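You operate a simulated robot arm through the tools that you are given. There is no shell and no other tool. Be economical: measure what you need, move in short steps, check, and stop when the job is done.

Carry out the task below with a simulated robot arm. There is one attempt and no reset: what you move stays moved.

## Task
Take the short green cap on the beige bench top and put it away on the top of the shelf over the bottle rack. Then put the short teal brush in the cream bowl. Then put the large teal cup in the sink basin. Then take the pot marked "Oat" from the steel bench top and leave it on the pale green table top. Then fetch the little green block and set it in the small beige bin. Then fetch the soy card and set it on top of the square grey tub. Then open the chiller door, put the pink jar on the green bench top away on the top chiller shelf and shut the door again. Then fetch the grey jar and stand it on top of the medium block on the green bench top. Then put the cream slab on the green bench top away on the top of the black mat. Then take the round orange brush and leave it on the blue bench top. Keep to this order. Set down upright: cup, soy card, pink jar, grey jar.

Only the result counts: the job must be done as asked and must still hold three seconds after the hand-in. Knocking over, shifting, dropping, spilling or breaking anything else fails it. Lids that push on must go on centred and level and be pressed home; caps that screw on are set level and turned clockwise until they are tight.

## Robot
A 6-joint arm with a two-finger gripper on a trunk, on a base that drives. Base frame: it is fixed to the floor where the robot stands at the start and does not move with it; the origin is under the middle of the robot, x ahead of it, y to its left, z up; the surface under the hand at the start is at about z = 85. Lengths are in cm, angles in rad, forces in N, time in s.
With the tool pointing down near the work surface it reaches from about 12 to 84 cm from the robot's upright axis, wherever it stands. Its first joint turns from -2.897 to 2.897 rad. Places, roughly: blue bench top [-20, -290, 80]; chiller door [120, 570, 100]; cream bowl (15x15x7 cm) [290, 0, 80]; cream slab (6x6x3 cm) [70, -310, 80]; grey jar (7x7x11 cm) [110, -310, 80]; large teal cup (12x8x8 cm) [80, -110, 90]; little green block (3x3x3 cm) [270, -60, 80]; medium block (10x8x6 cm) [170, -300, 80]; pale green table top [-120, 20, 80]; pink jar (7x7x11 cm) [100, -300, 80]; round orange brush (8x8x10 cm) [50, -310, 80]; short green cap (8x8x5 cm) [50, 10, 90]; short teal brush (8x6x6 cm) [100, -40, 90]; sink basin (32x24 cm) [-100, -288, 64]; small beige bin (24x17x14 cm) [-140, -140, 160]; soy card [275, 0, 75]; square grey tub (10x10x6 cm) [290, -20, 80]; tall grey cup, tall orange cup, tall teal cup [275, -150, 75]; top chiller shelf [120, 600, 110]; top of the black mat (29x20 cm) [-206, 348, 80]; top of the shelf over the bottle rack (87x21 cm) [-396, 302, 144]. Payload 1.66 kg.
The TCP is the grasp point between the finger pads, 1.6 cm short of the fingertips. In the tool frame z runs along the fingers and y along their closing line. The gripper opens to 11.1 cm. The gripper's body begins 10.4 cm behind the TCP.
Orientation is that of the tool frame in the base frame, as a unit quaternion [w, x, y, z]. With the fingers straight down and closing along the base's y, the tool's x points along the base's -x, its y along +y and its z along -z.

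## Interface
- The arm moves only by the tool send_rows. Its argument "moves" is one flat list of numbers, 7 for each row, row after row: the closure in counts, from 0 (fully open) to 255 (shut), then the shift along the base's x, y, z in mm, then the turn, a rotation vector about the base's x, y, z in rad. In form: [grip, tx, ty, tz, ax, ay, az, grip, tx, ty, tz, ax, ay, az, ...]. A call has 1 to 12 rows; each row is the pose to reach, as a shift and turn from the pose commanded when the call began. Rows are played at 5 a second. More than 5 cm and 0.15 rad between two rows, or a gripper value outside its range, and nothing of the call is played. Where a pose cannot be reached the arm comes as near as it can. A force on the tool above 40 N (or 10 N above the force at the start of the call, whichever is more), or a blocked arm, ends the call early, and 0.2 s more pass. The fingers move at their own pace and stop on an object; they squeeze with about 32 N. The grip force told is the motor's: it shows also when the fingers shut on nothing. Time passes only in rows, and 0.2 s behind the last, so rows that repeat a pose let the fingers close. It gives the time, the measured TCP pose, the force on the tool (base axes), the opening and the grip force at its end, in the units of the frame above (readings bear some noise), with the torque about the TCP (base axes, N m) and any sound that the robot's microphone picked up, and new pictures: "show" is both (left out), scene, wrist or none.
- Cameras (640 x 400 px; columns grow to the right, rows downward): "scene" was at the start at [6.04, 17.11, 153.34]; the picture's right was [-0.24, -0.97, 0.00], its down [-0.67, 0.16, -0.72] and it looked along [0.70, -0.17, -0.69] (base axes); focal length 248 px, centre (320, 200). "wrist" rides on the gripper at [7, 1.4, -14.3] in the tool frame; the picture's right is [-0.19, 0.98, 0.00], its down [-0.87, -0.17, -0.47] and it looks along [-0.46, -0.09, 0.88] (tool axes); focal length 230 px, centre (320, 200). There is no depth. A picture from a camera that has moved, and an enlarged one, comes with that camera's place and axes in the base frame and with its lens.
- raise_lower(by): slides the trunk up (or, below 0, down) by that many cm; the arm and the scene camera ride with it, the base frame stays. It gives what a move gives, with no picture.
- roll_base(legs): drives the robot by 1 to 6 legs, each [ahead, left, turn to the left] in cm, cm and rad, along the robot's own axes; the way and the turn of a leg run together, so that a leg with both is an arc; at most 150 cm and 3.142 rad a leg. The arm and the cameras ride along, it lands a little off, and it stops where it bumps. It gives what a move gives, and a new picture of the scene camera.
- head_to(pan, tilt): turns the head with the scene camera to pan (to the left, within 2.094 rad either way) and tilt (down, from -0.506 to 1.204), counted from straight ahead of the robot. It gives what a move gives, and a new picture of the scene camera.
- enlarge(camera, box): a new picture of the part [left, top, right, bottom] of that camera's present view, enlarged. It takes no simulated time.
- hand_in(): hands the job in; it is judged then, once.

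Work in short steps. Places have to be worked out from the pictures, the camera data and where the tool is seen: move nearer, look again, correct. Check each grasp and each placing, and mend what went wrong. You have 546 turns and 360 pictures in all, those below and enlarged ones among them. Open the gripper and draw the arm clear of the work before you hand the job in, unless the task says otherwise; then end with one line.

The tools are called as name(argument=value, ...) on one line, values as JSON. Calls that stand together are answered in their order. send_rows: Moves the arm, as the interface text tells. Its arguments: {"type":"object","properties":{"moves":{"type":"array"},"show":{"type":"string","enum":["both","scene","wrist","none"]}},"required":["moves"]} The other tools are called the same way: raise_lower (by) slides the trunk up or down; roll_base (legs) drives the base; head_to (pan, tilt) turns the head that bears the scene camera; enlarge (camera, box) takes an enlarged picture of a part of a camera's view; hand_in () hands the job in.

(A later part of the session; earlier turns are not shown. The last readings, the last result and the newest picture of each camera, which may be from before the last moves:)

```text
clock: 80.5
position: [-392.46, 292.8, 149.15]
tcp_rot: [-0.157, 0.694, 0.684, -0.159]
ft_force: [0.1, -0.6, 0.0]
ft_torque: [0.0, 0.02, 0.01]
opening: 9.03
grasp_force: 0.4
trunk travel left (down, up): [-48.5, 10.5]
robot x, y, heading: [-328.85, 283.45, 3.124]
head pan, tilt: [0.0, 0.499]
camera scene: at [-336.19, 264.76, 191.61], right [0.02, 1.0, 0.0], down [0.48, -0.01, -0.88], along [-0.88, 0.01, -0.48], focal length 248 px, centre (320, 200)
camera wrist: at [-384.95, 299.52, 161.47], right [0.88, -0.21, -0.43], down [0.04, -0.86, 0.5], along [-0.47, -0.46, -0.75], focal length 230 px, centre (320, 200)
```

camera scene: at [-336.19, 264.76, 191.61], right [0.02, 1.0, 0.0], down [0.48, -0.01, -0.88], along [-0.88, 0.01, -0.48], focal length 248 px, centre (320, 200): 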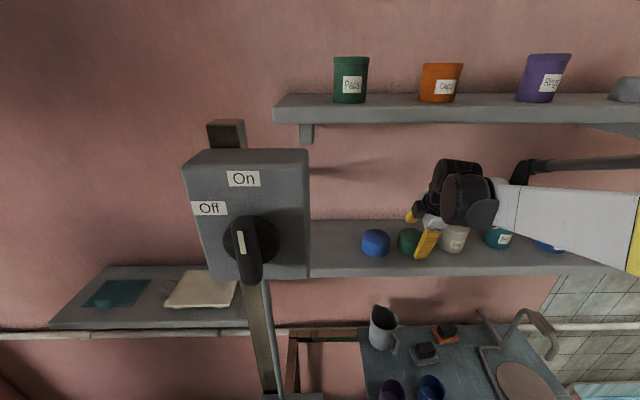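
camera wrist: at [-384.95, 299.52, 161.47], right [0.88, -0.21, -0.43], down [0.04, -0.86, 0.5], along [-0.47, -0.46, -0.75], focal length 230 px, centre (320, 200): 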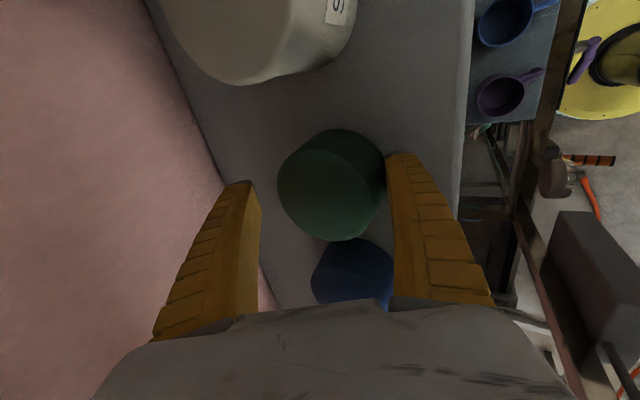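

The cap sits flat on the shelf. I open a bit further and withdraw along the tool axis.

send_rows(moves=[25, 0, 0, 0, 0, 0, 0, 25, 9, 0, 18, 0, 0, 0, 25, 21, 0, 45, 0, 0, 0, 25, 40, 0, 85, 0, 0, 0, 25, 75, 0, 110, 0, 0, 0, 25, 120, 0, 110, 0, 0, 0, 25, 165, 0, 110, 0, 0, 0, 25, 210, 0, 110, 0, 0, 0, 25, 255, 0, 110, 0, 0, 0, 25, 300, 0, 110, 0, 0, 0])

```text
clock: 82.7
position: [-362.13, 292.54, 160.15]
tcp_rot: [-0.158, 0.694, 0.684, -0.159]
ft_force: [0.1, 0.5, 0.0]
ft_torque: [0.03, 0.02, -0.02]
opening: 10.07
grasp_force: 0.2
trunk travel left (down, up): [-48.5, 10.5]
robot x, y, heading: [-328.88, 283.35, 3.126]
head pan, tilt: [0.0, 0.499]
camera scene: at [-335.91, 264.62, 191.62], right [0.02, 1.0, 0.0], down [0.48, -0.01, -0.88], along [-0.88, 0.01, -0.48], focal length 248 px, centre (320, 200)
camera wrist: at [-354.59, 299.34, 172.4], right [0.88, -0.21, -0.43], down [0.04, -0.86, 0.5], along [-0.47, -0.46, -0.75], focal length 230 px, centre (320, 200)
```

scene: 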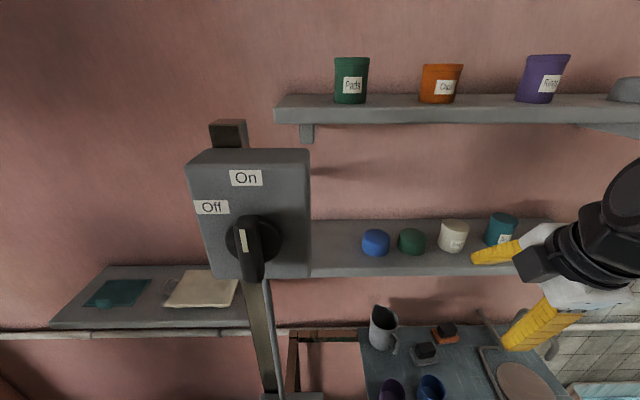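
wrist: 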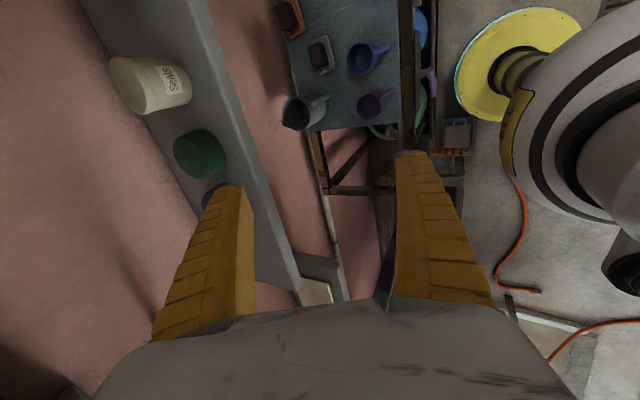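

Cap done: it stands flat on the shelf and the neighbours are untouched. I back off, untilt and lower to travelling pose.

roll_base(legs=[[-18, 0, 0]])

send_rows(moves=[0, 0, -20, 0, 0, -0.12, 0, 0, 0, -40, 0, 0, -0.24, 0, 0, 0, -60, 0, 0, -0.36, 0, 0, 0, -90, 0, 0, -0.45, 0], show="none")

raise_lower(by=-36)

roll_base(legs=[[0, 0, -0.77]])

```text
clock: 84.2
position: [-344.58, 292.4, 160.21]
tcp_rot: [-0.156, 0.694, 0.685, -0.159]
ft_force: [-0.3, -0.1, -1.0]
ft_torque: [-0.02, 0.07, 0.0]
opening: 10.08
grasp_force: 0.1
trunk travel left (down, up): [-48.5, 10.5]
robot x, y, heading: [-310.86, 283.5, 3.129]
head pan, tilt: [0.0, 0.499]
camera scene: at [-318.24, 264.48, 191.62], right [0.01, 1.0, 0.0], down [0.48, -0.01, -0.88], along [-0.88, 0.01, -0.48], focal length 248 px, centre (320, 200)
```

scene: 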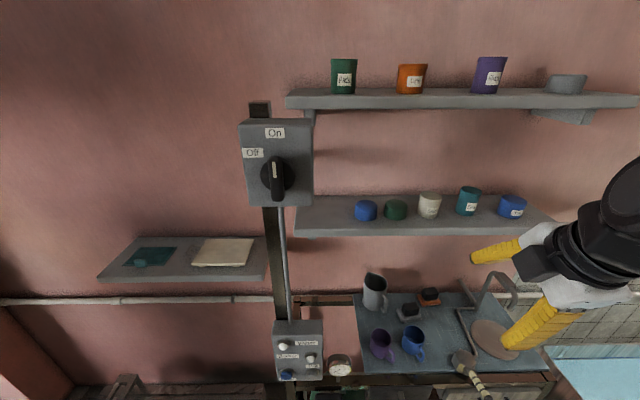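

```text
clock: 85.2
position: [-344.77, 283.34, 160.18]
tcp_rot: [-0.001, 0.712, 0.702, 0.002]
ft_force: [0.3, -0.2, 0.0]
ft_torque: [0.04, 0.02, -0.02]
opening: 11.09
grasp_force: 0.0
trunk travel left (down, up): [-48.5, 10.5]
robot x, y, heading: [-311.04, 283.6, 3.129]
head pan, tilt: [0.0, 0.499]
```

```text
clock: 88.7
position: [-344.69, 283.46, 124.1]
tcp_rot: [0.0, 0.712, 0.702, 0.0]
ft_force: [-0.4, 0.1, 0.9]
ft_torque: [0.03, -0.02, 0.01]
opening: 11.08
grasp_force: 0.0
trunk travel left (down, up): [-12.5, 46.5]
robot x, y, heading: [-310.9, 283.1, 3.128]
head pan, tilt: [0.0, 0.499]
```

```text
clock: 91.1
position: [-335.21, 306.63, 123.99]
tcp_rot: [0.0, 0.923, 0.385, 0.0]
ft_force: [0.3, 0.7, 0.0]
ft_torque: [0.05, 0.02, 0.01]
opening: 11.08
grasp_force: 0.1
trunk travel left (down, up): [-12.5, 46.5]
robot x, y, heading: [-310.89, 283.68, 2.364]
head pan, tilt: [0.0, 0.499]
camera scene: at [-329.37, 274.82, 155.62], right [0.7, 0.71, 0.0], down [0.34, -0.34, -0.88], along [-0.63, 0.62, -0.48], focal length 248 px, centre (320, 200)
```

scene: 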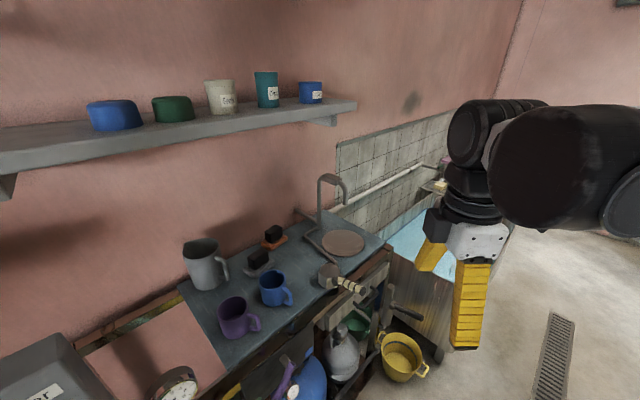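

Now I reverse along the known path to (-54, 118).

roll_base(legs=[[-120, 3.8, 0], [-113, 3.5, 0], [0, 0, 0.78], [-94, 0, 0]])

```text
clock: 109.2
position: [-86.56, 115.55, 124.04]
tcp_rot: [0.0, 0.691, 0.722, 0.0]
ft_force: [-0.1, 1.0, -1.0]
ft_torque: [-0.05, 0.06, 0.01]
opening: 11.06
grasp_force: 0.0
trunk travel left (down, up): [-12.5, 46.5]
robot x, y, heading: [-52.96, 117.34, -3.096]
head pan, tilt: [0.0, 0.499]
camera scene: at [-59.13, 98.1, 155.62], right [-0.04, 1.0, 0.0], down [0.48, 0.02, -0.88], along [-0.88, -0.04, -0.48], focal length 248 px, centre (320, 200)
```

scene: 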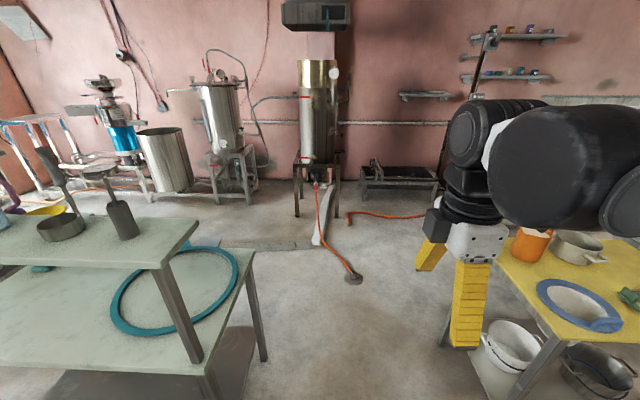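

I turn to face +x and look at the passage between the beige bench and the island.

roll_base(legs=[[0, 0, 3.1]])

head_to(pan=0.0, tilt=0.6)

```text
clock: 116.9
position: [-19.28, 117.88, 124.11]
tcp_rot: [0.001, 0.711, -0.703, 0.0]
ft_force: [-0.3, -0.4, 0.2]
ft_torque: [0.03, 0.02, 0.0]
opening: 11.07
grasp_force: 0.1
trunk travel left (down, up): [-12.5, 46.5]
robot x, y, heading: [-52.9, 117.28, 0.011]
head pan, tilt: [0.0, 0.499]
camera scene: at [-45.99, 136.46, 155.62], right [0.01, -1.0, 0.0], down [-0.48, -0.01, -0.88], along [0.88, 0.01, -0.48], focal length 248 px, centre (320, 200)
```

scene: 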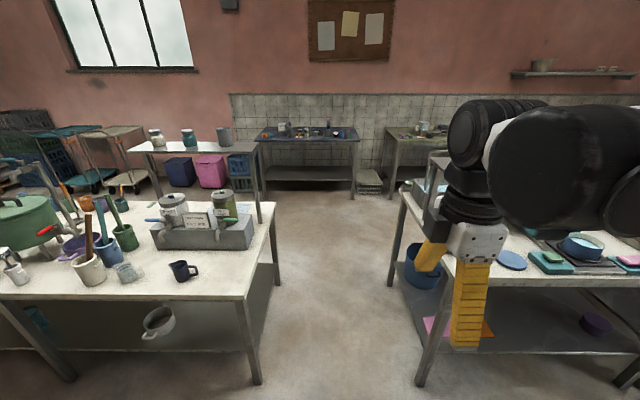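

```text
clock: 117.6
position: [-19.22, 118.01, 124.04]
tcp_rot: [0.0, 0.71, -0.704, 0.0]
ft_force: [0.2, 0.8, 0.4]
ft_torque: [0.02, -0.01, -0.01]
opening: 11.1
grasp_force: 0.0
trunk travel left (down, up): [-12.5, 46.5]
robot x, y, heading: [-52.57, 117.35, 0.011]
head pan, tilt: [0.0, 0.6]
camera scene: at [-46.25, 136.46, 154.71], right [0.01, -1.0, 0.0], down [-0.56, -0.01, -0.83], along [0.83, 0.01, -0.56], focal length 248 px, centre (320, 200)
```

scene: 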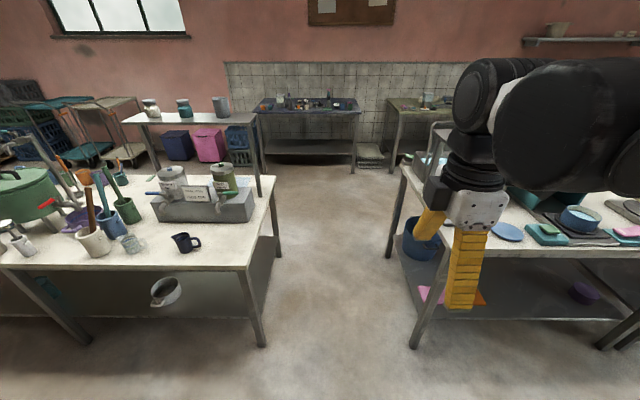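

The passage between y 93 and 163 is clear. I drive in along y ≈ 128 and look ahead.

roll_base(legs=[[110, 11, 0]])

head_to(pan=-0.45, tilt=0.6)

```text
clock: 123.2
position: [88.68, 129.78, 124.16]
tcp_rot: [-0.001, 0.71, -0.704, 0.0]
ft_force: [0.9, -0.1, -0.3]
ft_torque: [0.01, 0.0, -0.03]
opening: 11.08
grasp_force: 0.1
trunk travel left (down, up): [-12.5, 46.5]
robot x, y, heading: [55.16, 129.3, 0.01]
head pan, tilt: [0.0, 0.6]
camera scene: at [61.73, 148.46, 154.71], right [0.01, -1.0, 0.0], down [-0.57, 0.0, -0.82], along [0.82, 0.01, -0.57], focal length 248 px, centre (320, 200)
```

scene: 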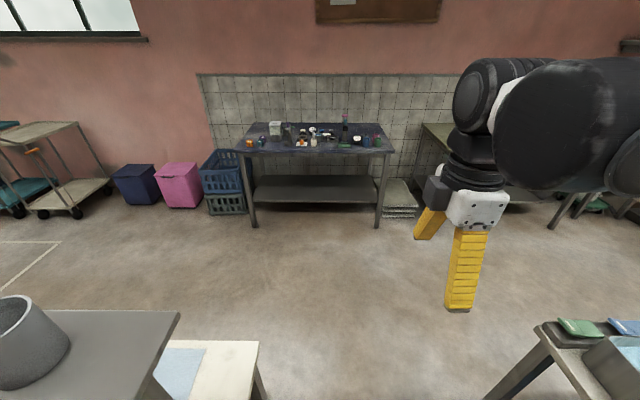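

```text
clock: 124.1
position: [88.7, 129.82, 124.1]
tcp_rot: [0.0, 0.71, -0.704, -0.001]
ft_force: [-0.2, 0.0, 0.3]
ft_torque: [0.04, 0.0, 0.03]
opening: 11.09
grasp_force: 0.0
trunk travel left (down, up): [-12.5, 46.5]
robot x, y, heading: [55.09, 129.4, 0.013]
head pan, tilt: [-0.45, 0.6]
camera scene: at [60.86, 144.61, 154.71], right [-0.43, -0.9, 0.0], down [-0.51, 0.24, -0.83], along [0.75, -0.35, -0.56], focal length 248 px, centre (320, 200)
```

scene: 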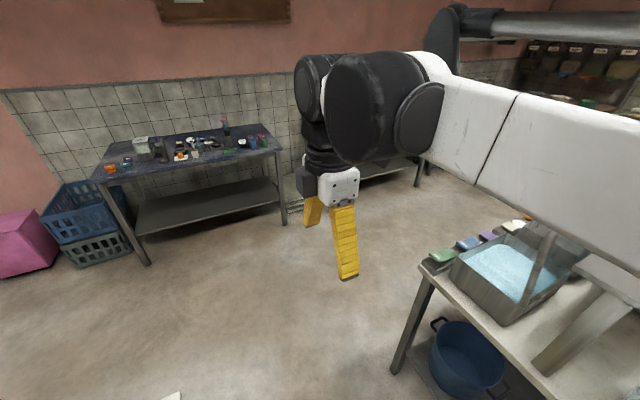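

The aisle between the beige bench (x ≲ 110) and wall benches (x ≳ 238) is free. I go into it at x ≈ 178 and turn to look along -y.

roll_base(legs=[[123, 0, 0], [0, 0, -1.58]])

head_to(pan=0.3, tilt=0.5)

```text
clock: 134.1
position: [176.46, 98.37, 124.11]
tcp_rot: [0.0, 0.004, 1.0, -0.001]
ft_force: [-0.6, 1.1, 0.0]
ft_torque: [0.0, -0.01, 0.02]
opening: 11.08
grasp_force: 0.1
trunk travel left (down, up): [-12.5, 46.5]
robot x, y, heading: [176.28, 132.06, -1.582]
head pan, tilt: [-0.45, 0.6]
camera scene: at [191.63, 125.99, 154.71], right [-0.9, 0.44, 0.0], down [0.25, 0.51, -0.83], along [-0.37, -0.74, -0.56], focal length 248 px, centre (320, 200)
```

scene: 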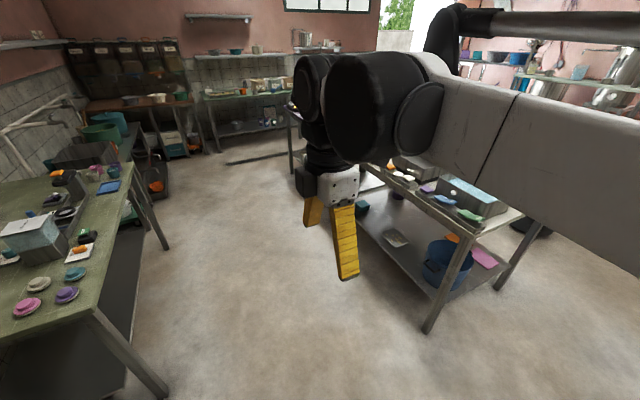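

```text
clock: 135.2
position: [176.56, 98.33, 124.01]
tcp_rot: [0.0, 0.004, 1.0, 0.0]
ft_force: [-1.1, 0.3, -0.1]
ft_torque: [-0.03, 0.0, -0.02]
opening: 11.09
grasp_force: 0.0
trunk travel left (down, up): [-12.5, 46.5]
robot x, y, heading: [176.45, 131.92, -1.578]
head pan, tilt: [0.3, 0.499]
camera scene: at [198.15, 125.2, 155.62], right [-0.96, -0.29, 0.0], down [-0.14, 0.46, -0.88], along [0.25, -0.84, -0.48], focal length 248 px, centre (320, 200)
```

scene: 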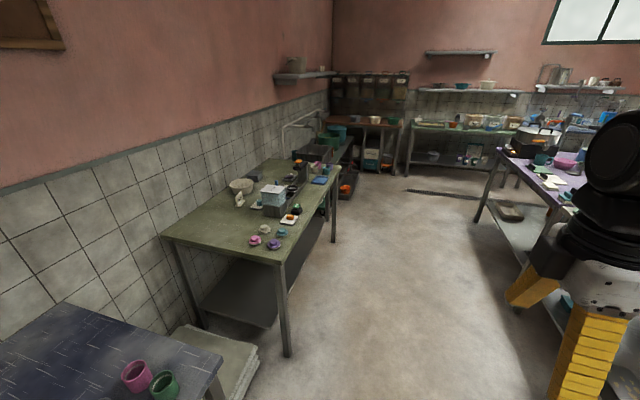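

The wall table with bowl, tub and card is there. I drive along the aisle to about y = -10, then view the brush on the beige/purple table side.

roll_base(legs=[[142, 0, 0]])

head_to(pan=-1.2, tilt=0.7)

head_to(pan=1.4, tilt=0.7)

```text
clock: 142.3
position: [175.31, -43.58, 124.14]
tcp_rot: [0.001, 0.005, 1.0, 0.001]
ft_force: [-0.7, 0.4, 0.0]
ft_torque: [0.01, 0.02, 0.01]
opening: 11.09
grasp_force: 0.0
trunk travel left (down, up): [-12.5, 46.5]
robot x, y, heading: [175.44, -9.88, -1.582]
head pan, tilt: [0.3, 0.499]
camera scene: at [196.91, -16.81, 155.62], right [-0.96, -0.29, 0.0], down [-0.14, 0.46, -0.88], along [0.25, -0.84, -0.48], focal length 248 px, centre (320, 200)
```

scene: 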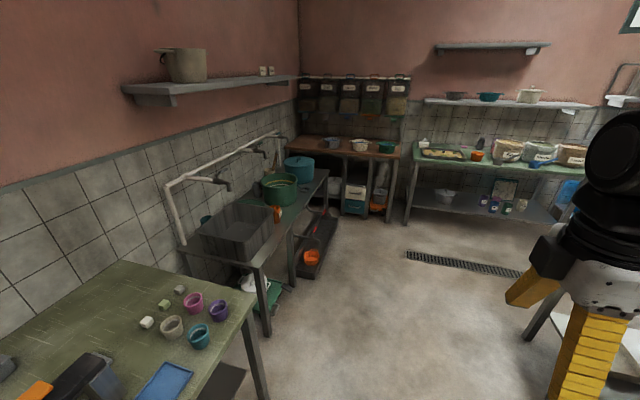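

```text
clock: 143.9
position: [175.29, -43.61, 124.13]
tcp_rot: [0.0, 0.004, 1.0, 0.0]
ft_force: [-0.5, -0.5, -0.6]
ft_torque: [-0.02, 0.01, 0.03]
opening: 11.09
grasp_force: 0.0
trunk travel left (down, up): [-12.5, 46.5]
robot x, y, heading: [175.44, -10.09, -1.582]
head pan, tilt: [-1.201, 0.7]
camera scene: at [186.36, -11.08, 153.85], right [-0.35, 0.94, 0.0], down [0.6, 0.23, -0.77], along [-0.72, -0.27, -0.64], focal length 248 px, centre (320, 200)
```

scene: 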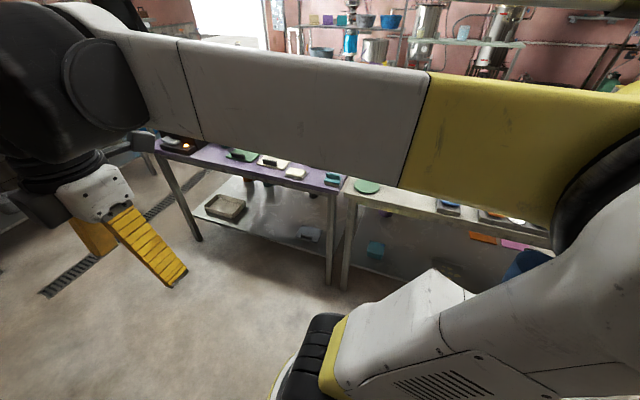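

```text
clock: 146.2
position: [175.31, -43.67, 124.09]
tcp_rot: [0.0, 0.005, 1.0, 0.0]
ft_force: [-0.7, -0.1, 0.0]
ft_torque: [-0.02, -0.01, -0.01]
opening: 11.09
grasp_force: 0.0
trunk travel left (down, up): [-12.5, 46.5]
robot x, y, heading: [175.25, -9.9, -1.58]
head pan, tilt: [1.4, 0.7]
camera scene: at [202.66, -9.61, 153.85], right [-0.18, -0.98, 0.0], down [-0.63, 0.12, -0.76], along [0.75, -0.14, -0.64], focal length 248 px, centre (320, 200)
```

scene: 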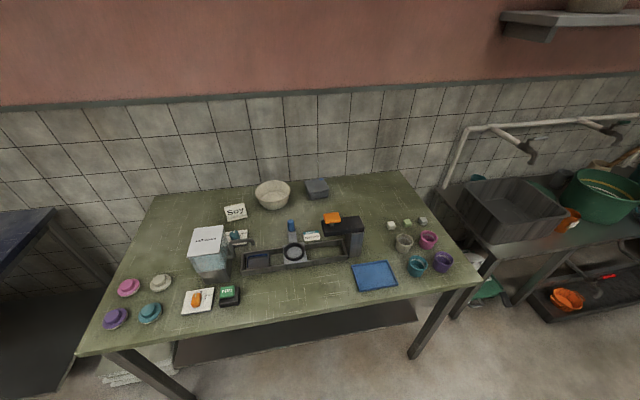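

I see the wall table layout well, and the teal brush at about (97, -39) on the purple table's corner. I turn to face -x and approach it.

roll_base(legs=[[0, 0, -1.56], [18, 28, 0]])

head_to(pan=-0.2, tilt=0.8)

```text
clock: 152.2
position: [123.45, -37.88, 124.02]
tcp_rot: [0.0, 0.708, 0.706, 0.0]
ft_force: [-0.4, 0.2, 0.2]
ft_torque: [0.04, 0.03, 0.02]
opening: 11.08
grasp_force: 0.0
trunk travel left (down, up): [-12.5, 46.5]
robot x, y, heading: [157.38, -37.43, 3.137]
head pan, tilt: [1.4, 0.7]
camera scene: at [157.6, -65.01, 153.83], right [-0.99, 0.17, 0.0], down [0.11, 0.63, -0.76], along [-0.13, -0.75, -0.64], focal length 248 px, centre (320, 200)
```

scene: 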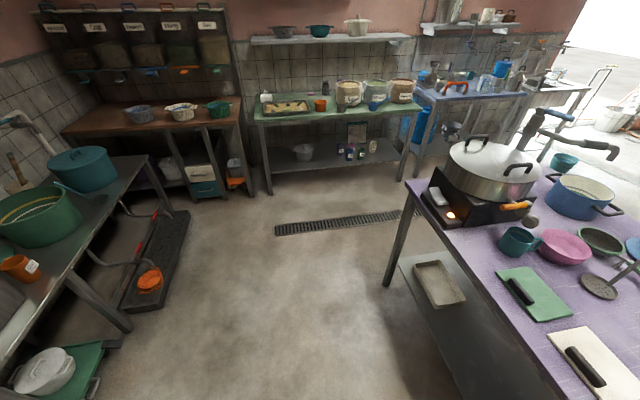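

```text
clock: 153.9
position: [123.51, -37.98, 124.1]
tcp_rot: [0.0, 0.708, 0.706, 0.001]
ft_force: [-0.7, 0.3, -0.2]
ft_torque: [-0.02, -0.03, 0.0]
opening: 11.1
grasp_force: 0.1
trunk travel left (down, up): [-12.5, 46.5]
robot x, y, heading: [157.06, -37.37, 3.142]
head pan, tilt: [-0.201, 0.799]
camera scene: at [151.2, -54.97, 153.02], right [0.2, 0.98, 0.0], down [0.7, -0.14, -0.7], along [-0.68, 0.14, -0.72], focal length 248 px, centre (320, 200)
```

scene: 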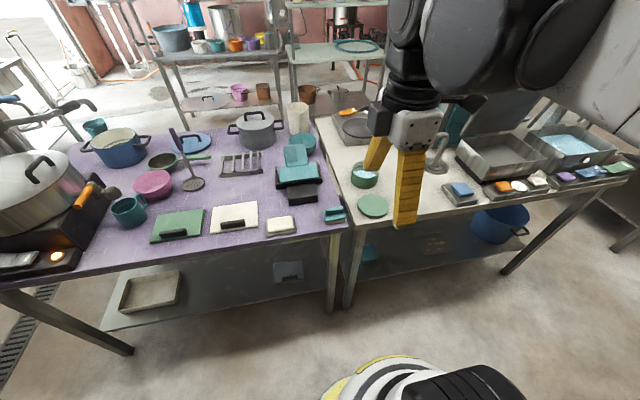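

The brush and the cup (81, -109) are both reachable from here. I enlarge the brush to see its shape.

enlarge(camera="scene", box=[290, 180, 390, 243])

send_rows(moves=[0, -45, 0, -20, 0, 0, 0, 0, -90, 0, -40, 0, 0, 0, 0, -130, 0, -60, 0, 0, 0], show="wrist")

```text
6.35 times, centred on (340, 212) of scene
camera zoom: at [151.2, -54.97, 153.02], right [0.2, 0.98, 0.0], down [0.7, -0.14, -0.7], along [-0.68, 0.14, -0.72], focal length 1572 px, centre (193, 127)
```

zoom: 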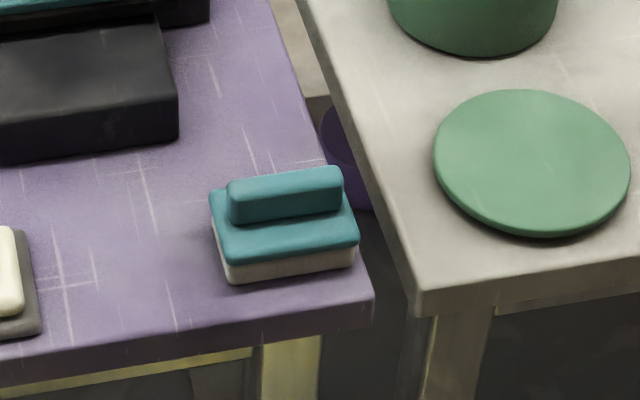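

```text
clock: 154.7
position: [110.33, -38.01, 117.92]
tcp_rot: [0.001, 0.708, 0.706, 0.0]
ft_force: [0.2, -0.8, -0.3]
ft_torque: [0.0, 0.0, 0.01]
opening: 11.08
grasp_force: 0.1
trunk travel left (down, up): [-12.5, 46.5]
robot x, y, heading: [157.17, -37.45, 3.142]
head pan, tilt: [-0.201, 0.799]
camera wrist: at [111.68, -31.16, 132.32], right [0.98, -0.19, 0.0], down [-0.17, -0.87, 0.47], along [-0.09, -0.46, -0.88], focal length 230 px, centre (320, 200)
```

wrist: 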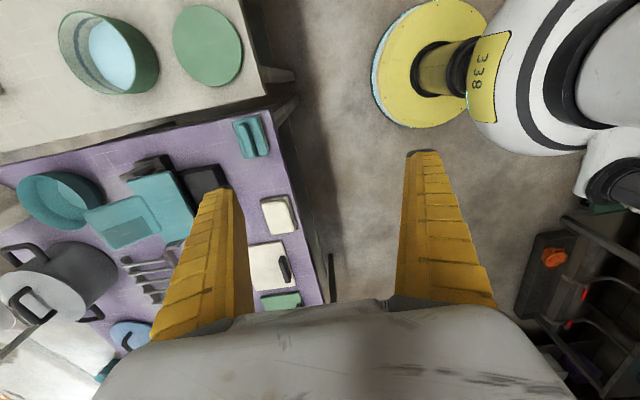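

Brush centre ≈ (97.4, -38.4), ridge along y; I grasp across its width along x. Going down to just above it.

send_rows(moves=[0, -45, -2, -20, 0, 0, 0, 0, -90, -4, -40, 0, 0, 0, 0, -129, -4, -60, 0, 0, 0, 0, -129, -4, -105, 0, 0, 0, 0, -129, -4, -150, 0, 0, 0, 0, -129, -4, -195, 0, 0, 0, 0, -129, -4, -215, 0, 0, 0])

```text
clock: 156.3
position: [97.56, -38.27, 96.63]
tcp_rot: [-0.001, 0.708, 0.706, 0.0]
ft_force: [0.0, -0.2, -0.7]
ft_torque: [-0.03, 0.03, 0.02]
opening: 11.09
grasp_force: 0.1
trunk travel left (down, up): [-12.5, 46.5]
robot x, y, heading: [156.91, -37.63, 3.139]
head pan, tilt: [-0.201, 0.799]
camera scene: at [151.19, -54.96, 153.02], right [0.2, 0.98, 0.0], down [0.7, -0.14, -0.7], along [-0.68, 0.14, -0.72], focal length 248 px, centre (320, 200)
camera wrist: at [98.9, -31.41, 111.08], right [0.98, -0.19, 0.0], down [-0.17, -0.87, 0.47], along [-0.09, -0.46, -0.88], focal length 230 px, centre (320, 200)
```

scene: 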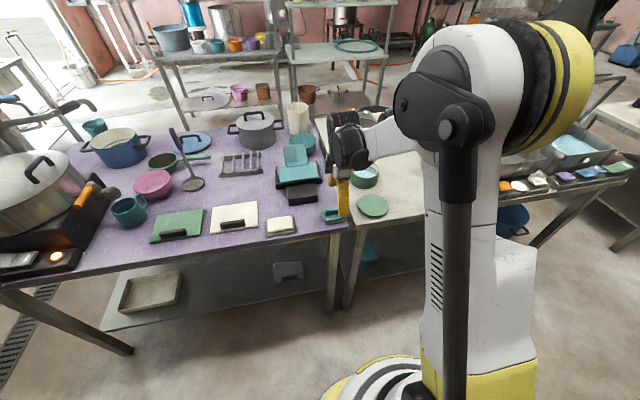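
wrist: 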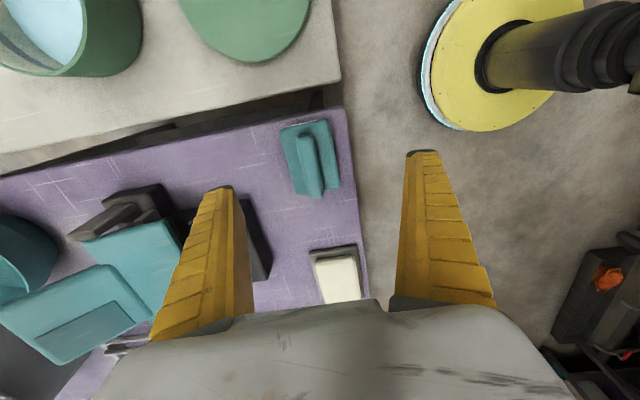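

Centred within a few mm. I lower to the brush body and close.

send_rows(moves=[0, -7, 0, -40, 0, 0, 0, 0, -7, 0, -75, 0, 0, 0, 0, -7, 0, -89, 0, 0, 0, 255, -7, 0, -89, 0, 0, 0, 255, -7, 0, -89, 0, 0, 0, 255, -7, 0, -89, 0, 0, 0], show="wrist")

```text
clock: 157.7
position: [97.06, -38.18, 87.72]
tcp_rot: [0.0, 0.707, 0.707, 0.0]
ft_force: [-1.6, -0.2, 8.4]
ft_torque: [-0.01, 0.03, 0.01]
opening: 4.85
grasp_force: 31.4
trunk travel left (down, up): [-12.5, 46.5]
robot x, y, heading: [157.21, -38.02, 3.144]
head pan, tilt: [-0.201, 0.799]
camera wrist: at [98.43, -31.41, 102.02], right [0.98, -0.19, 0.0], down [-0.17, -0.87, 0.47], along [-0.09, -0.46, -0.88], focal length 230 px, centre (320, 200)
```

wrist: 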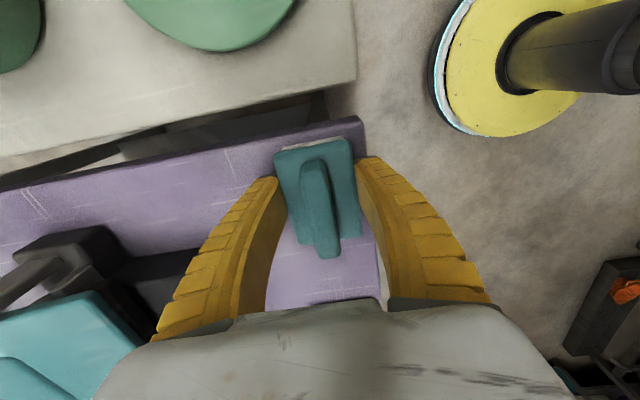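

Brush is gripped (4.9 cm). I lift it and draw the arm in.

send_rows(moves=[255, 0, 0, 45, 0, 0, 0, 255, 0, 0, 90, 0, 0, 0, 255, 30, 0, 130, 0, 0, 0, 255, 60, 0, 170, 0, 0, 0, 255, 90, 0, 210, 0, 0, 0, 255, 120, 0, 250, 0, 0, 0, 255, 150, 0, 290, 0, 0, 0, 255, 190, 0, 310, 0, 0, 0, 255, 230, 0, 330, 0, 0, 0], show="wrist")

roll_base(legs=[[-28, 0, 0], [0, 0, 3.14]])

head_to(pan=-0.1, tilt=0.7)

```text
clock: 159.7
position: [120.16, -38.44, 120.83]
tcp_rot: [-0.001, 0.708, 0.706, 0.0]
ft_force: [0.1, 0.2, -0.6]
ft_torque: [0.0, 0.0, -0.03]
opening: 4.81
grasp_force: 32.0
trunk travel left (down, up): [-12.5, 46.5]
robot x, y, heading: [157.31, -37.67, 3.14]
head pan, tilt: [-0.201, 0.799]
camera wrist: at [121.51, -31.61, 135.14], right [0.98, -0.19, 0.0], down [-0.17, -0.87, 0.47], along [-0.09, -0.46, -0.88], focal length 230 px, centre (320, 200)
```

wrist: 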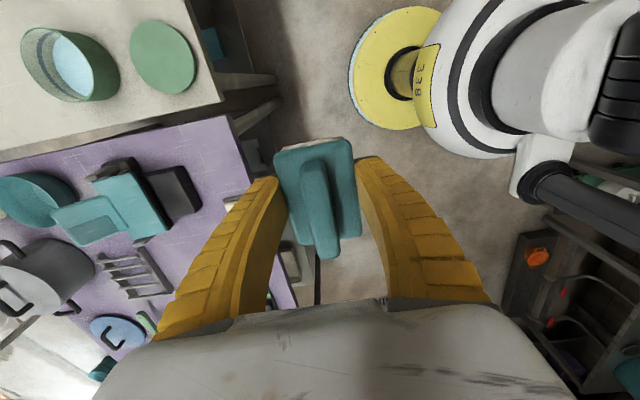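

```text
clock: 169.0
position: [222.01, -37.51, 120.83]
tcp_rot: [0.0, -0.701, 0.713, 0.0]
ft_force: [-0.2, -0.5, -1.1]
ft_torque: [-0.03, 0.01, 0.0]
opening: 4.79
grasp_force: 32.1
trunk travel left (down, up): [-12.5, 46.5]
robot x, y, heading: [185.08, -37.87, -0.016]
head pan, tilt: [-0.201, 0.799]
camera scene: at [191.17, -20.34, 153.02], right [-0.22, -0.98, 0.0], down [-0.7, 0.16, -0.7], along [0.68, -0.15, -0.72], focal length 248 px, centre (320, 200)
```

scene: 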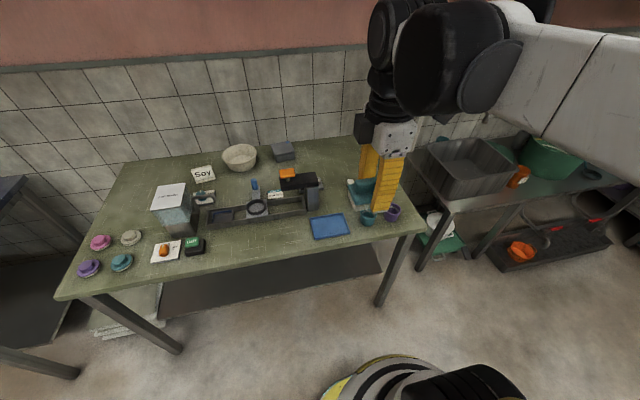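

```text
clock: 169.6
position: [222.11, -37.5, 120.83]
tcp_rot: [0.001, -0.701, 0.713, 0.0]
ft_force: [0.7, -0.4, -0.6]
ft_torque: [-0.01, 0.0, 0.0]
opening: 4.8
grasp_force: 32.2
trunk travel left (down, up): [-12.5, 46.5]
robot x, y, heading: [185.0, -37.65, -0.016]
head pan, tilt: [-0.099, 0.7]
camera scene: at [191.73, -19.59, 153.84], right [-0.12, -0.99, 0.0], down [-0.64, 0.08, -0.76], along [0.76, -0.09, -0.64], focal length 248 px, centre (320, 200)
```

scene: 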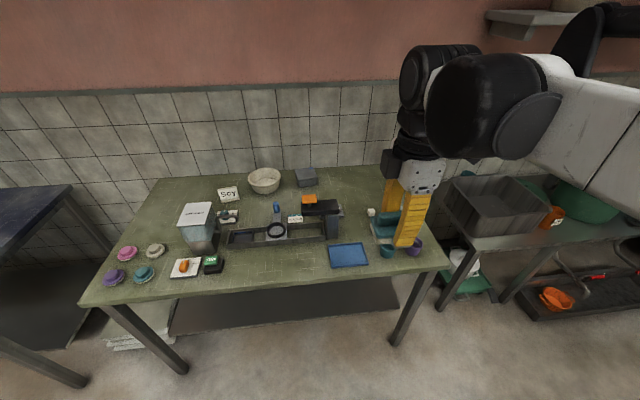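

I drive nearer to the wall table in front of the bowl.

roll_base(legs=[[30, 30, 0.016]])

head_to(pan=-0.1, tilt=0.6)

```text
clock: 172.2
position: [252.31, -7.44, 120.85]
tcp_rot: [0.0, -0.707, 0.707, 0.0]
ft_force: [-0.5, 0.2, -1.3]
ft_torque: [-0.02, 0.01, 0.01]
opening: 4.76
grasp_force: 32.3
trunk travel left (down, up): [-12.5, 46.5]
robot x, y, heading: [215.22, -8.21, -0.006]
head pan, tilt: [-0.099, 0.7]
camera scene: at [221.73, 9.91, 153.84], right [-0.1, -0.99, 0.0], down [-0.64, 0.06, -0.76], along [0.76, -0.08, -0.64], focal length 248 px, centre (320, 200)
```

scene: 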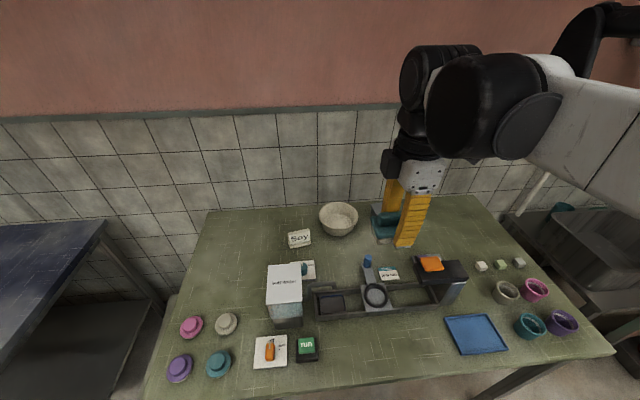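

```text
clock: 172.9
position: [252.38, -7.61, 120.83]
tcp_rot: [0.0, -0.706, 0.708, 0.0]
ft_force: [-0.7, 0.2, -1.5]
ft_torque: [-0.02, 0.03, -0.02]
opening: 4.81
grasp_force: 32.2
trunk travel left (down, up): [-12.5, 46.5]
robot x, y, heading: [215.55, -8.56, 0.001]
head pan, tilt: [-0.099, 0.6]
camera scene: at [222.04, 9.85, 154.7], right [-0.1, -0.99, 0.0], down [-0.56, 0.06, -0.82], along [0.82, -0.08, -0.57], focal length 248 px, centre (320, 200)
```

scene: 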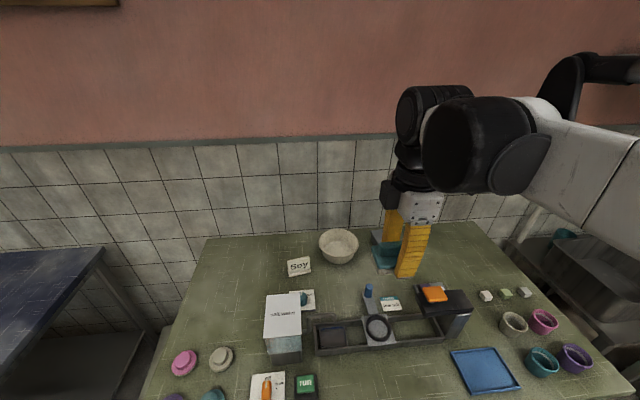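

Bowl centre ≈ (298, -5.4). I edge 4 cm closer and carry the brush towards it, staying high.

roll_base(legs=[[4, 0, 0]])

send_rows(moves=[255, 45, 4, 0, 0, 0, 0, 255, 90, 8, 0, 0, 0, 0, 255, 135, 12, 0, 0, 0, 0, 255, 180, 16, 0, 0, 0, 0, 255, 225, 20, 0, 0, 0, 0, 255, 270, 20, 0, 0, 0, 0, 255, 315, 20, 0, 0, 0, 0, 255, 350, 20, 0, 0, 0, 0, 255, 390, 20, 0, 0, 0, 0])

```text
clock: 173.8
position: [256.35, -7.42, 120.76]
tcp_rot: [-0.001, -0.707, 0.707, -0.001]
ft_force: [0.9, 0.7, -0.8]
ft_torque: [0.03, 0.03, -0.01]
opening: 4.81
grasp_force: 32.2
trunk travel left (down, up): [-12.5, 46.5]
robot x, y, heading: [219.01, -8.1, 0.002]
head pan, tilt: [-0.099, 0.6]
camera scene: at [226.11, 9.85, 154.7], right [-0.1, -1.0, 0.0], down [-0.56, 0.06, -0.82], along [0.82, -0.08, -0.57], focal length 248 px, centre (320, 200)
```

scene: 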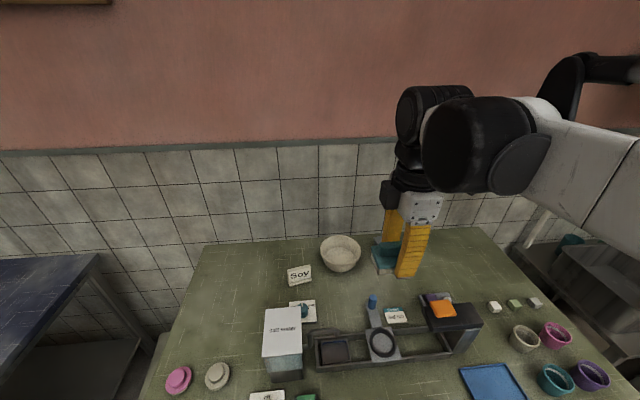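

```text
clock: 175.8
position: [295.61, -5.45, 120.6]
tcp_rot: [0.0, -0.707, 0.707, 0.0]
ft_force: [-0.2, -0.4, -1.1]
ft_torque: [0.02, 0.01, 0.0]
opening: 4.84
grasp_force: 32.2
trunk travel left (down, up): [-12.5, 46.5]
robot x, y, heading: [219.21, -8.2, -0.005]
head pan, tilt: [-0.099, 0.6]
camera scene: at [226.18, 9.85, 154.68], right [-0.1, -0.99, 0.0], down [-0.56, 0.06, -0.82], along [0.82, -0.08, -0.57], focal length 248 px, centre (320, 200)
camera wrist: at [294.19, -12.6, 134.92], right [-0.98, 0.19, 0.0], down [0.17, 0.87, 0.47], along [0.09, 0.46, -0.88], focal length 230 px, centre (320, 200)
```

scene: 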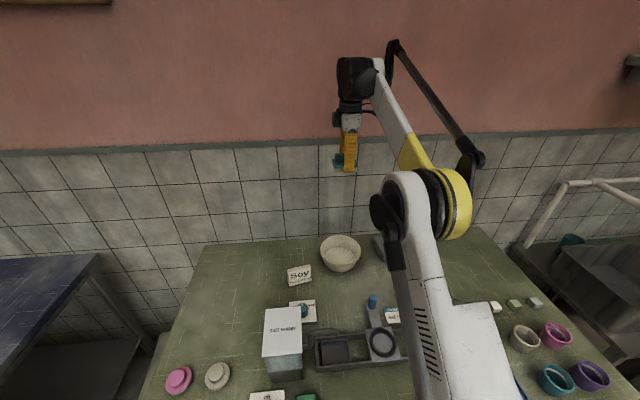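
wrist: 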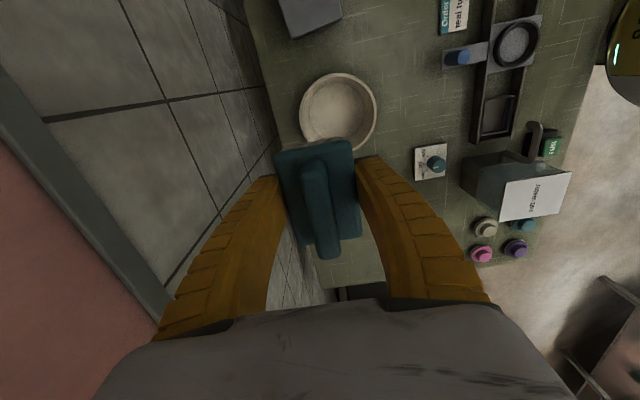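

Combining both cameras: rim at z ≈ 86, bowl centre (291.6, -5.7). I descend above it and check.

send_rows(moves=[255, -20, -2, -45, 0, 0, 0, 255, -40, -3, -90, 0, 0, 0, 255, -40, -3, -135, 0, 0, 0, 255, -40, -3, -180, 0, 0, 0, 255, -40, -3, -230, 0, 0, 0])

```text
clock: 177.0
position: [291.35, -5.49, 97.71]
tcp_rot: [0.0, 0.707, -0.707, 0.001]
ft_force: [0.5, -1.3, -1.1]
ft_torque: [0.0, 0.0, -0.02]
opening: 4.81
grasp_force: 32.3
trunk travel left (down, up): [-12.5, 46.5]
robot x, y, heading: [218.87, -8.38, 0.0]
head pan, tilt: [-0.099, 0.6]
camera scene: at [226.05, 9.85, 154.7], right [-0.1, -0.99, 0.0], down [-0.56, 0.06, -0.82], along [0.82, -0.08, -0.57], focal length 248 px, centre (320, 200)
camera wrist: at [290.01, -12.63, 112.02], right [-0.98, 0.19, 0.0], down [0.17, 0.87, 0.47], along [0.09, 0.46, -0.88], focal length 230 px, centre (320, 200)
```

scene: 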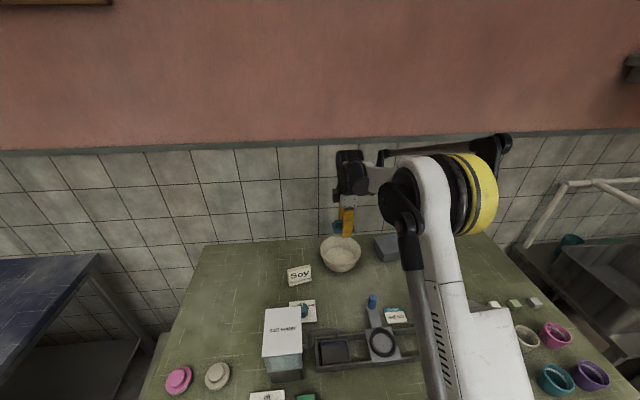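
wrist: 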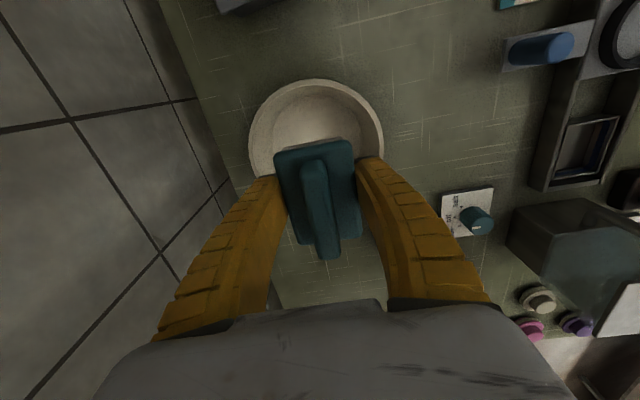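

Centre confirmed (291.7, -6.4). I lower the brush into the bowl.

send_rows(moves=[255, 2, -9, -45, 0, 0, 0, 255, 2, -9, -85, 0, 0, 0, 255, 2, -9, -110, 0, 0, 0, 255, 2, -9, -125, 0, 0, 0])

```text
clock: 178.0
position: [291.61, -6.72, 85.3]
tcp_rot: [0.0, -0.707, 0.707, 0.001]
ft_force: [-0.9, 0.3, -1.0]
ft_torque: [0.02, -0.01, -0.01]
opening: 4.81
grasp_force: 32.5
trunk travel left (down, up): [-12.5, 46.5]
robot x, y, heading: [218.78, -8.38, 0.004]
head pan, tilt: [-0.099, 0.6]
camera scene: at [226.04, 9.84, 154.71], right [-0.1, -0.99, 0.0], down [-0.56, 0.06, -0.82], along [0.82, -0.08, -0.57], focal length 248 px, centre (320, 200)
camera wrist: at [290.22, -13.83, 99.68], right [-0.98, 0.19, 0.0], down [0.17, 0.87, 0.47], along [0.09, 0.46, -0.88], focal length 230 px, centre (320, 200)
```

scene: 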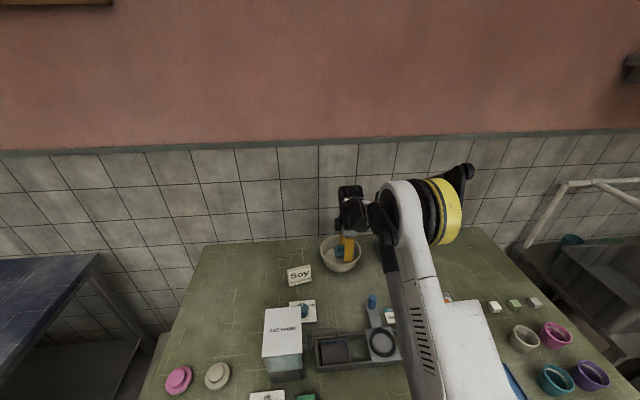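
wrist: 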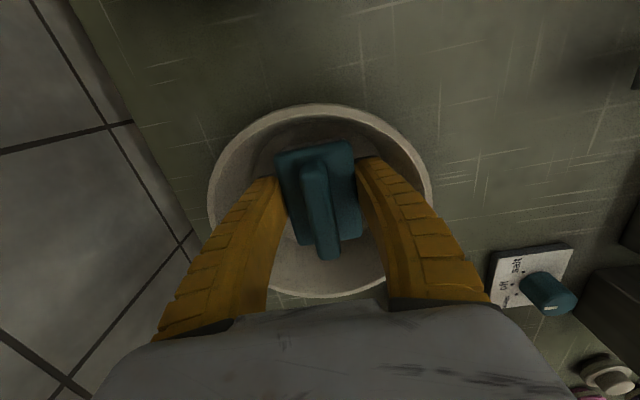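

Well inside the bowl with no contact yet. I lower a little more and release gently.

send_rows(moves=[255, 0, 2, -8, 0, 0, 0, 255, 0, 2, -14, 0, 0, 0, 110, 0, 2, -14, 0, 0, 0, 105, 0, 2, -14, 0, 0, 0], show="wrist")

```text
clock: 179.0
position: [291.47, -6.45, 83.88]
tcp_rot: [0.0, -0.707, 0.707, 0.0]
ft_force: [0.6, 0.1, -0.1]
ft_torque: [0.01, 0.03, -0.04]
opening: 6.71
grasp_force: 0.7
trunk travel left (down, up): [-12.5, 46.5]
robot x, y, heading: [219.52, -8.36, 0.0]
head pan, tilt: [-0.099, 0.6]
camera wrist: at [290.13, -13.57, 98.25], right [-0.98, 0.19, 0.0], down [0.17, 0.87, 0.47], along [0.09, 0.46, -0.88], focal length 230 px, centre (320, 200)
```

wrist: 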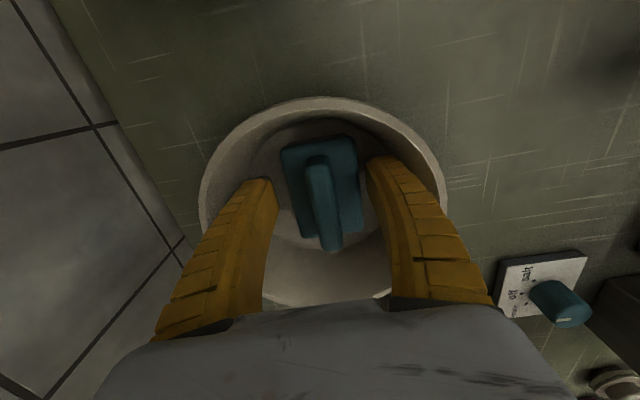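

Brush released inside the bowl. I lift straight up and retract.

send_rows(moves=[105, 0, 0, 40, 0, 0, 0, 105, 0, 0, 85, 0, 0, 0, 60, 0, 0, 130, 0, 0, 0, 0, -20, 0, 170, 0, 0, 0, 0, -50, 0, 210, 0, 0, 0, 0, -80, 0, 250, 0, 0, 0, 0, -110, 0, 290, 0, 0, 0, 0, -150, 0, 320, 0, 0, 0, 0, -190, 0, 340, 0, 0, 0, 0, -235, 0, 350, 0, 0, 0, 0, -280, 0, 360, 0, 0, 0, 0, -330, 0, 360, 0, 0, 0], show="scene")

enlarge(camera="scene", box=[250, 210, 430, 322])

```text
clock: 181.6
position: [258.35, -6.32, 120.03]
tcp_rot: [0.001, -0.707, 0.707, -0.001]
ft_force: [0.0, -0.6, -0.1]
ft_torque: [-0.01, -0.03, -0.03]
opening: 11.11
grasp_force: 0.1
trunk travel left (down, up): [-12.5, 46.5]
robot x, y, heading: [219.09, -8.7, -0.003]
head pan, tilt: [-0.099, 0.6]
camera scene: at [225.89, 9.84, 154.72], right [-0.1, -0.99, 0.0], down [-0.56, 0.06, -0.83], along [0.82, -0.08, -0.56], focal length 248 px, centre (320, 200)
```

scene: 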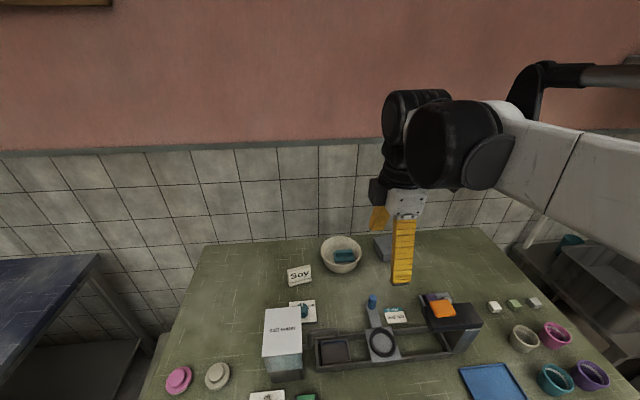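

```text
3.56 times, centred on (340, 266) of scene
camera zoom: at [225.89, 9.84, 154.72], right [-0.1, -0.99, 0.0], down [-0.56, 0.06, -0.83], along [0.82, -0.08, -0.56], focal length 880 px, centre (249, -35)
```

zoom: 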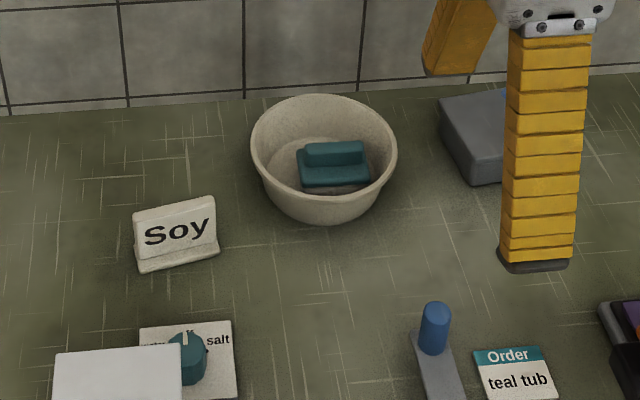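

Brush is in the bowl. Next, the large teal cup: I back off, turn round, and line up with it at about (81, -109).

roll_base(legs=[[-42, 0, 0], [0, 0, 3.14], [14, 96, 0]])

head_to(pan=-0.1, tilt=0.8)

```text
clock: 196.2
position: [124.07, -107.46, 119.94]
tcp_rot: [0.0, 0.708, 0.706, -0.001]
ft_force: [-0.4, -1.0, -0.4]
ft_torque: [0.0, -0.01, 0.03]
opening: 11.08
grasp_force: 0.0
trunk travel left (down, up): [-12.5, 46.5]
robot x, y, heading: [163.4, -105.79, 3.136]
head pan, tilt: [-0.099, 0.6]
camera scene: at [156.56, -123.65, 154.7], right [0.1, 0.99, 0.0], down [0.56, -0.06, -0.83], along [-0.82, 0.08, -0.56], focal length 248 px, centre (320, 200)
```

scene: 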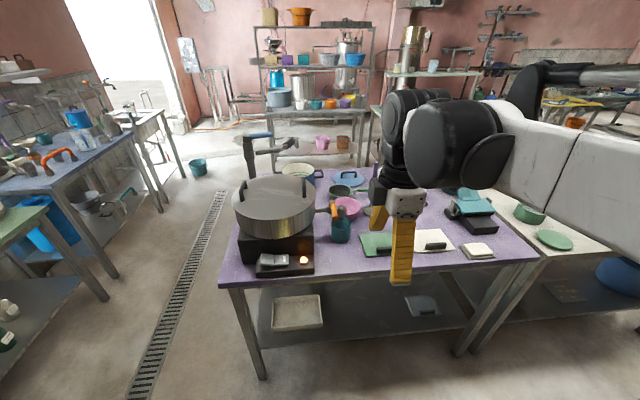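

```text
clock: 197.0
position: [124.0, -107.39, 120.06]
tcp_rot: [0.0, 0.709, 0.705, 0.0]
ft_force: [0.1, 0.0, 0.7]
ft_torque: [0.01, -0.01, -0.02]
opening: 11.07
grasp_force: 0.1
trunk travel left (down, up): [-12.5, 46.5]
robot x, y, heading: [163.78, -105.18, 3.138]
head pan, tilt: [-0.099, 0.799]
camera scene: at [157.33, -123.71, 153.03], right [0.1, 0.99, 0.0], down [0.71, -0.07, -0.7], along [-0.69, 0.07, -0.72], focal length 248 px, centre (320, 200)
```

scene: 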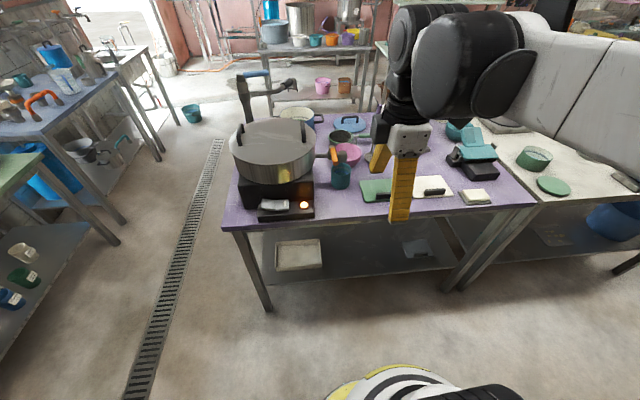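

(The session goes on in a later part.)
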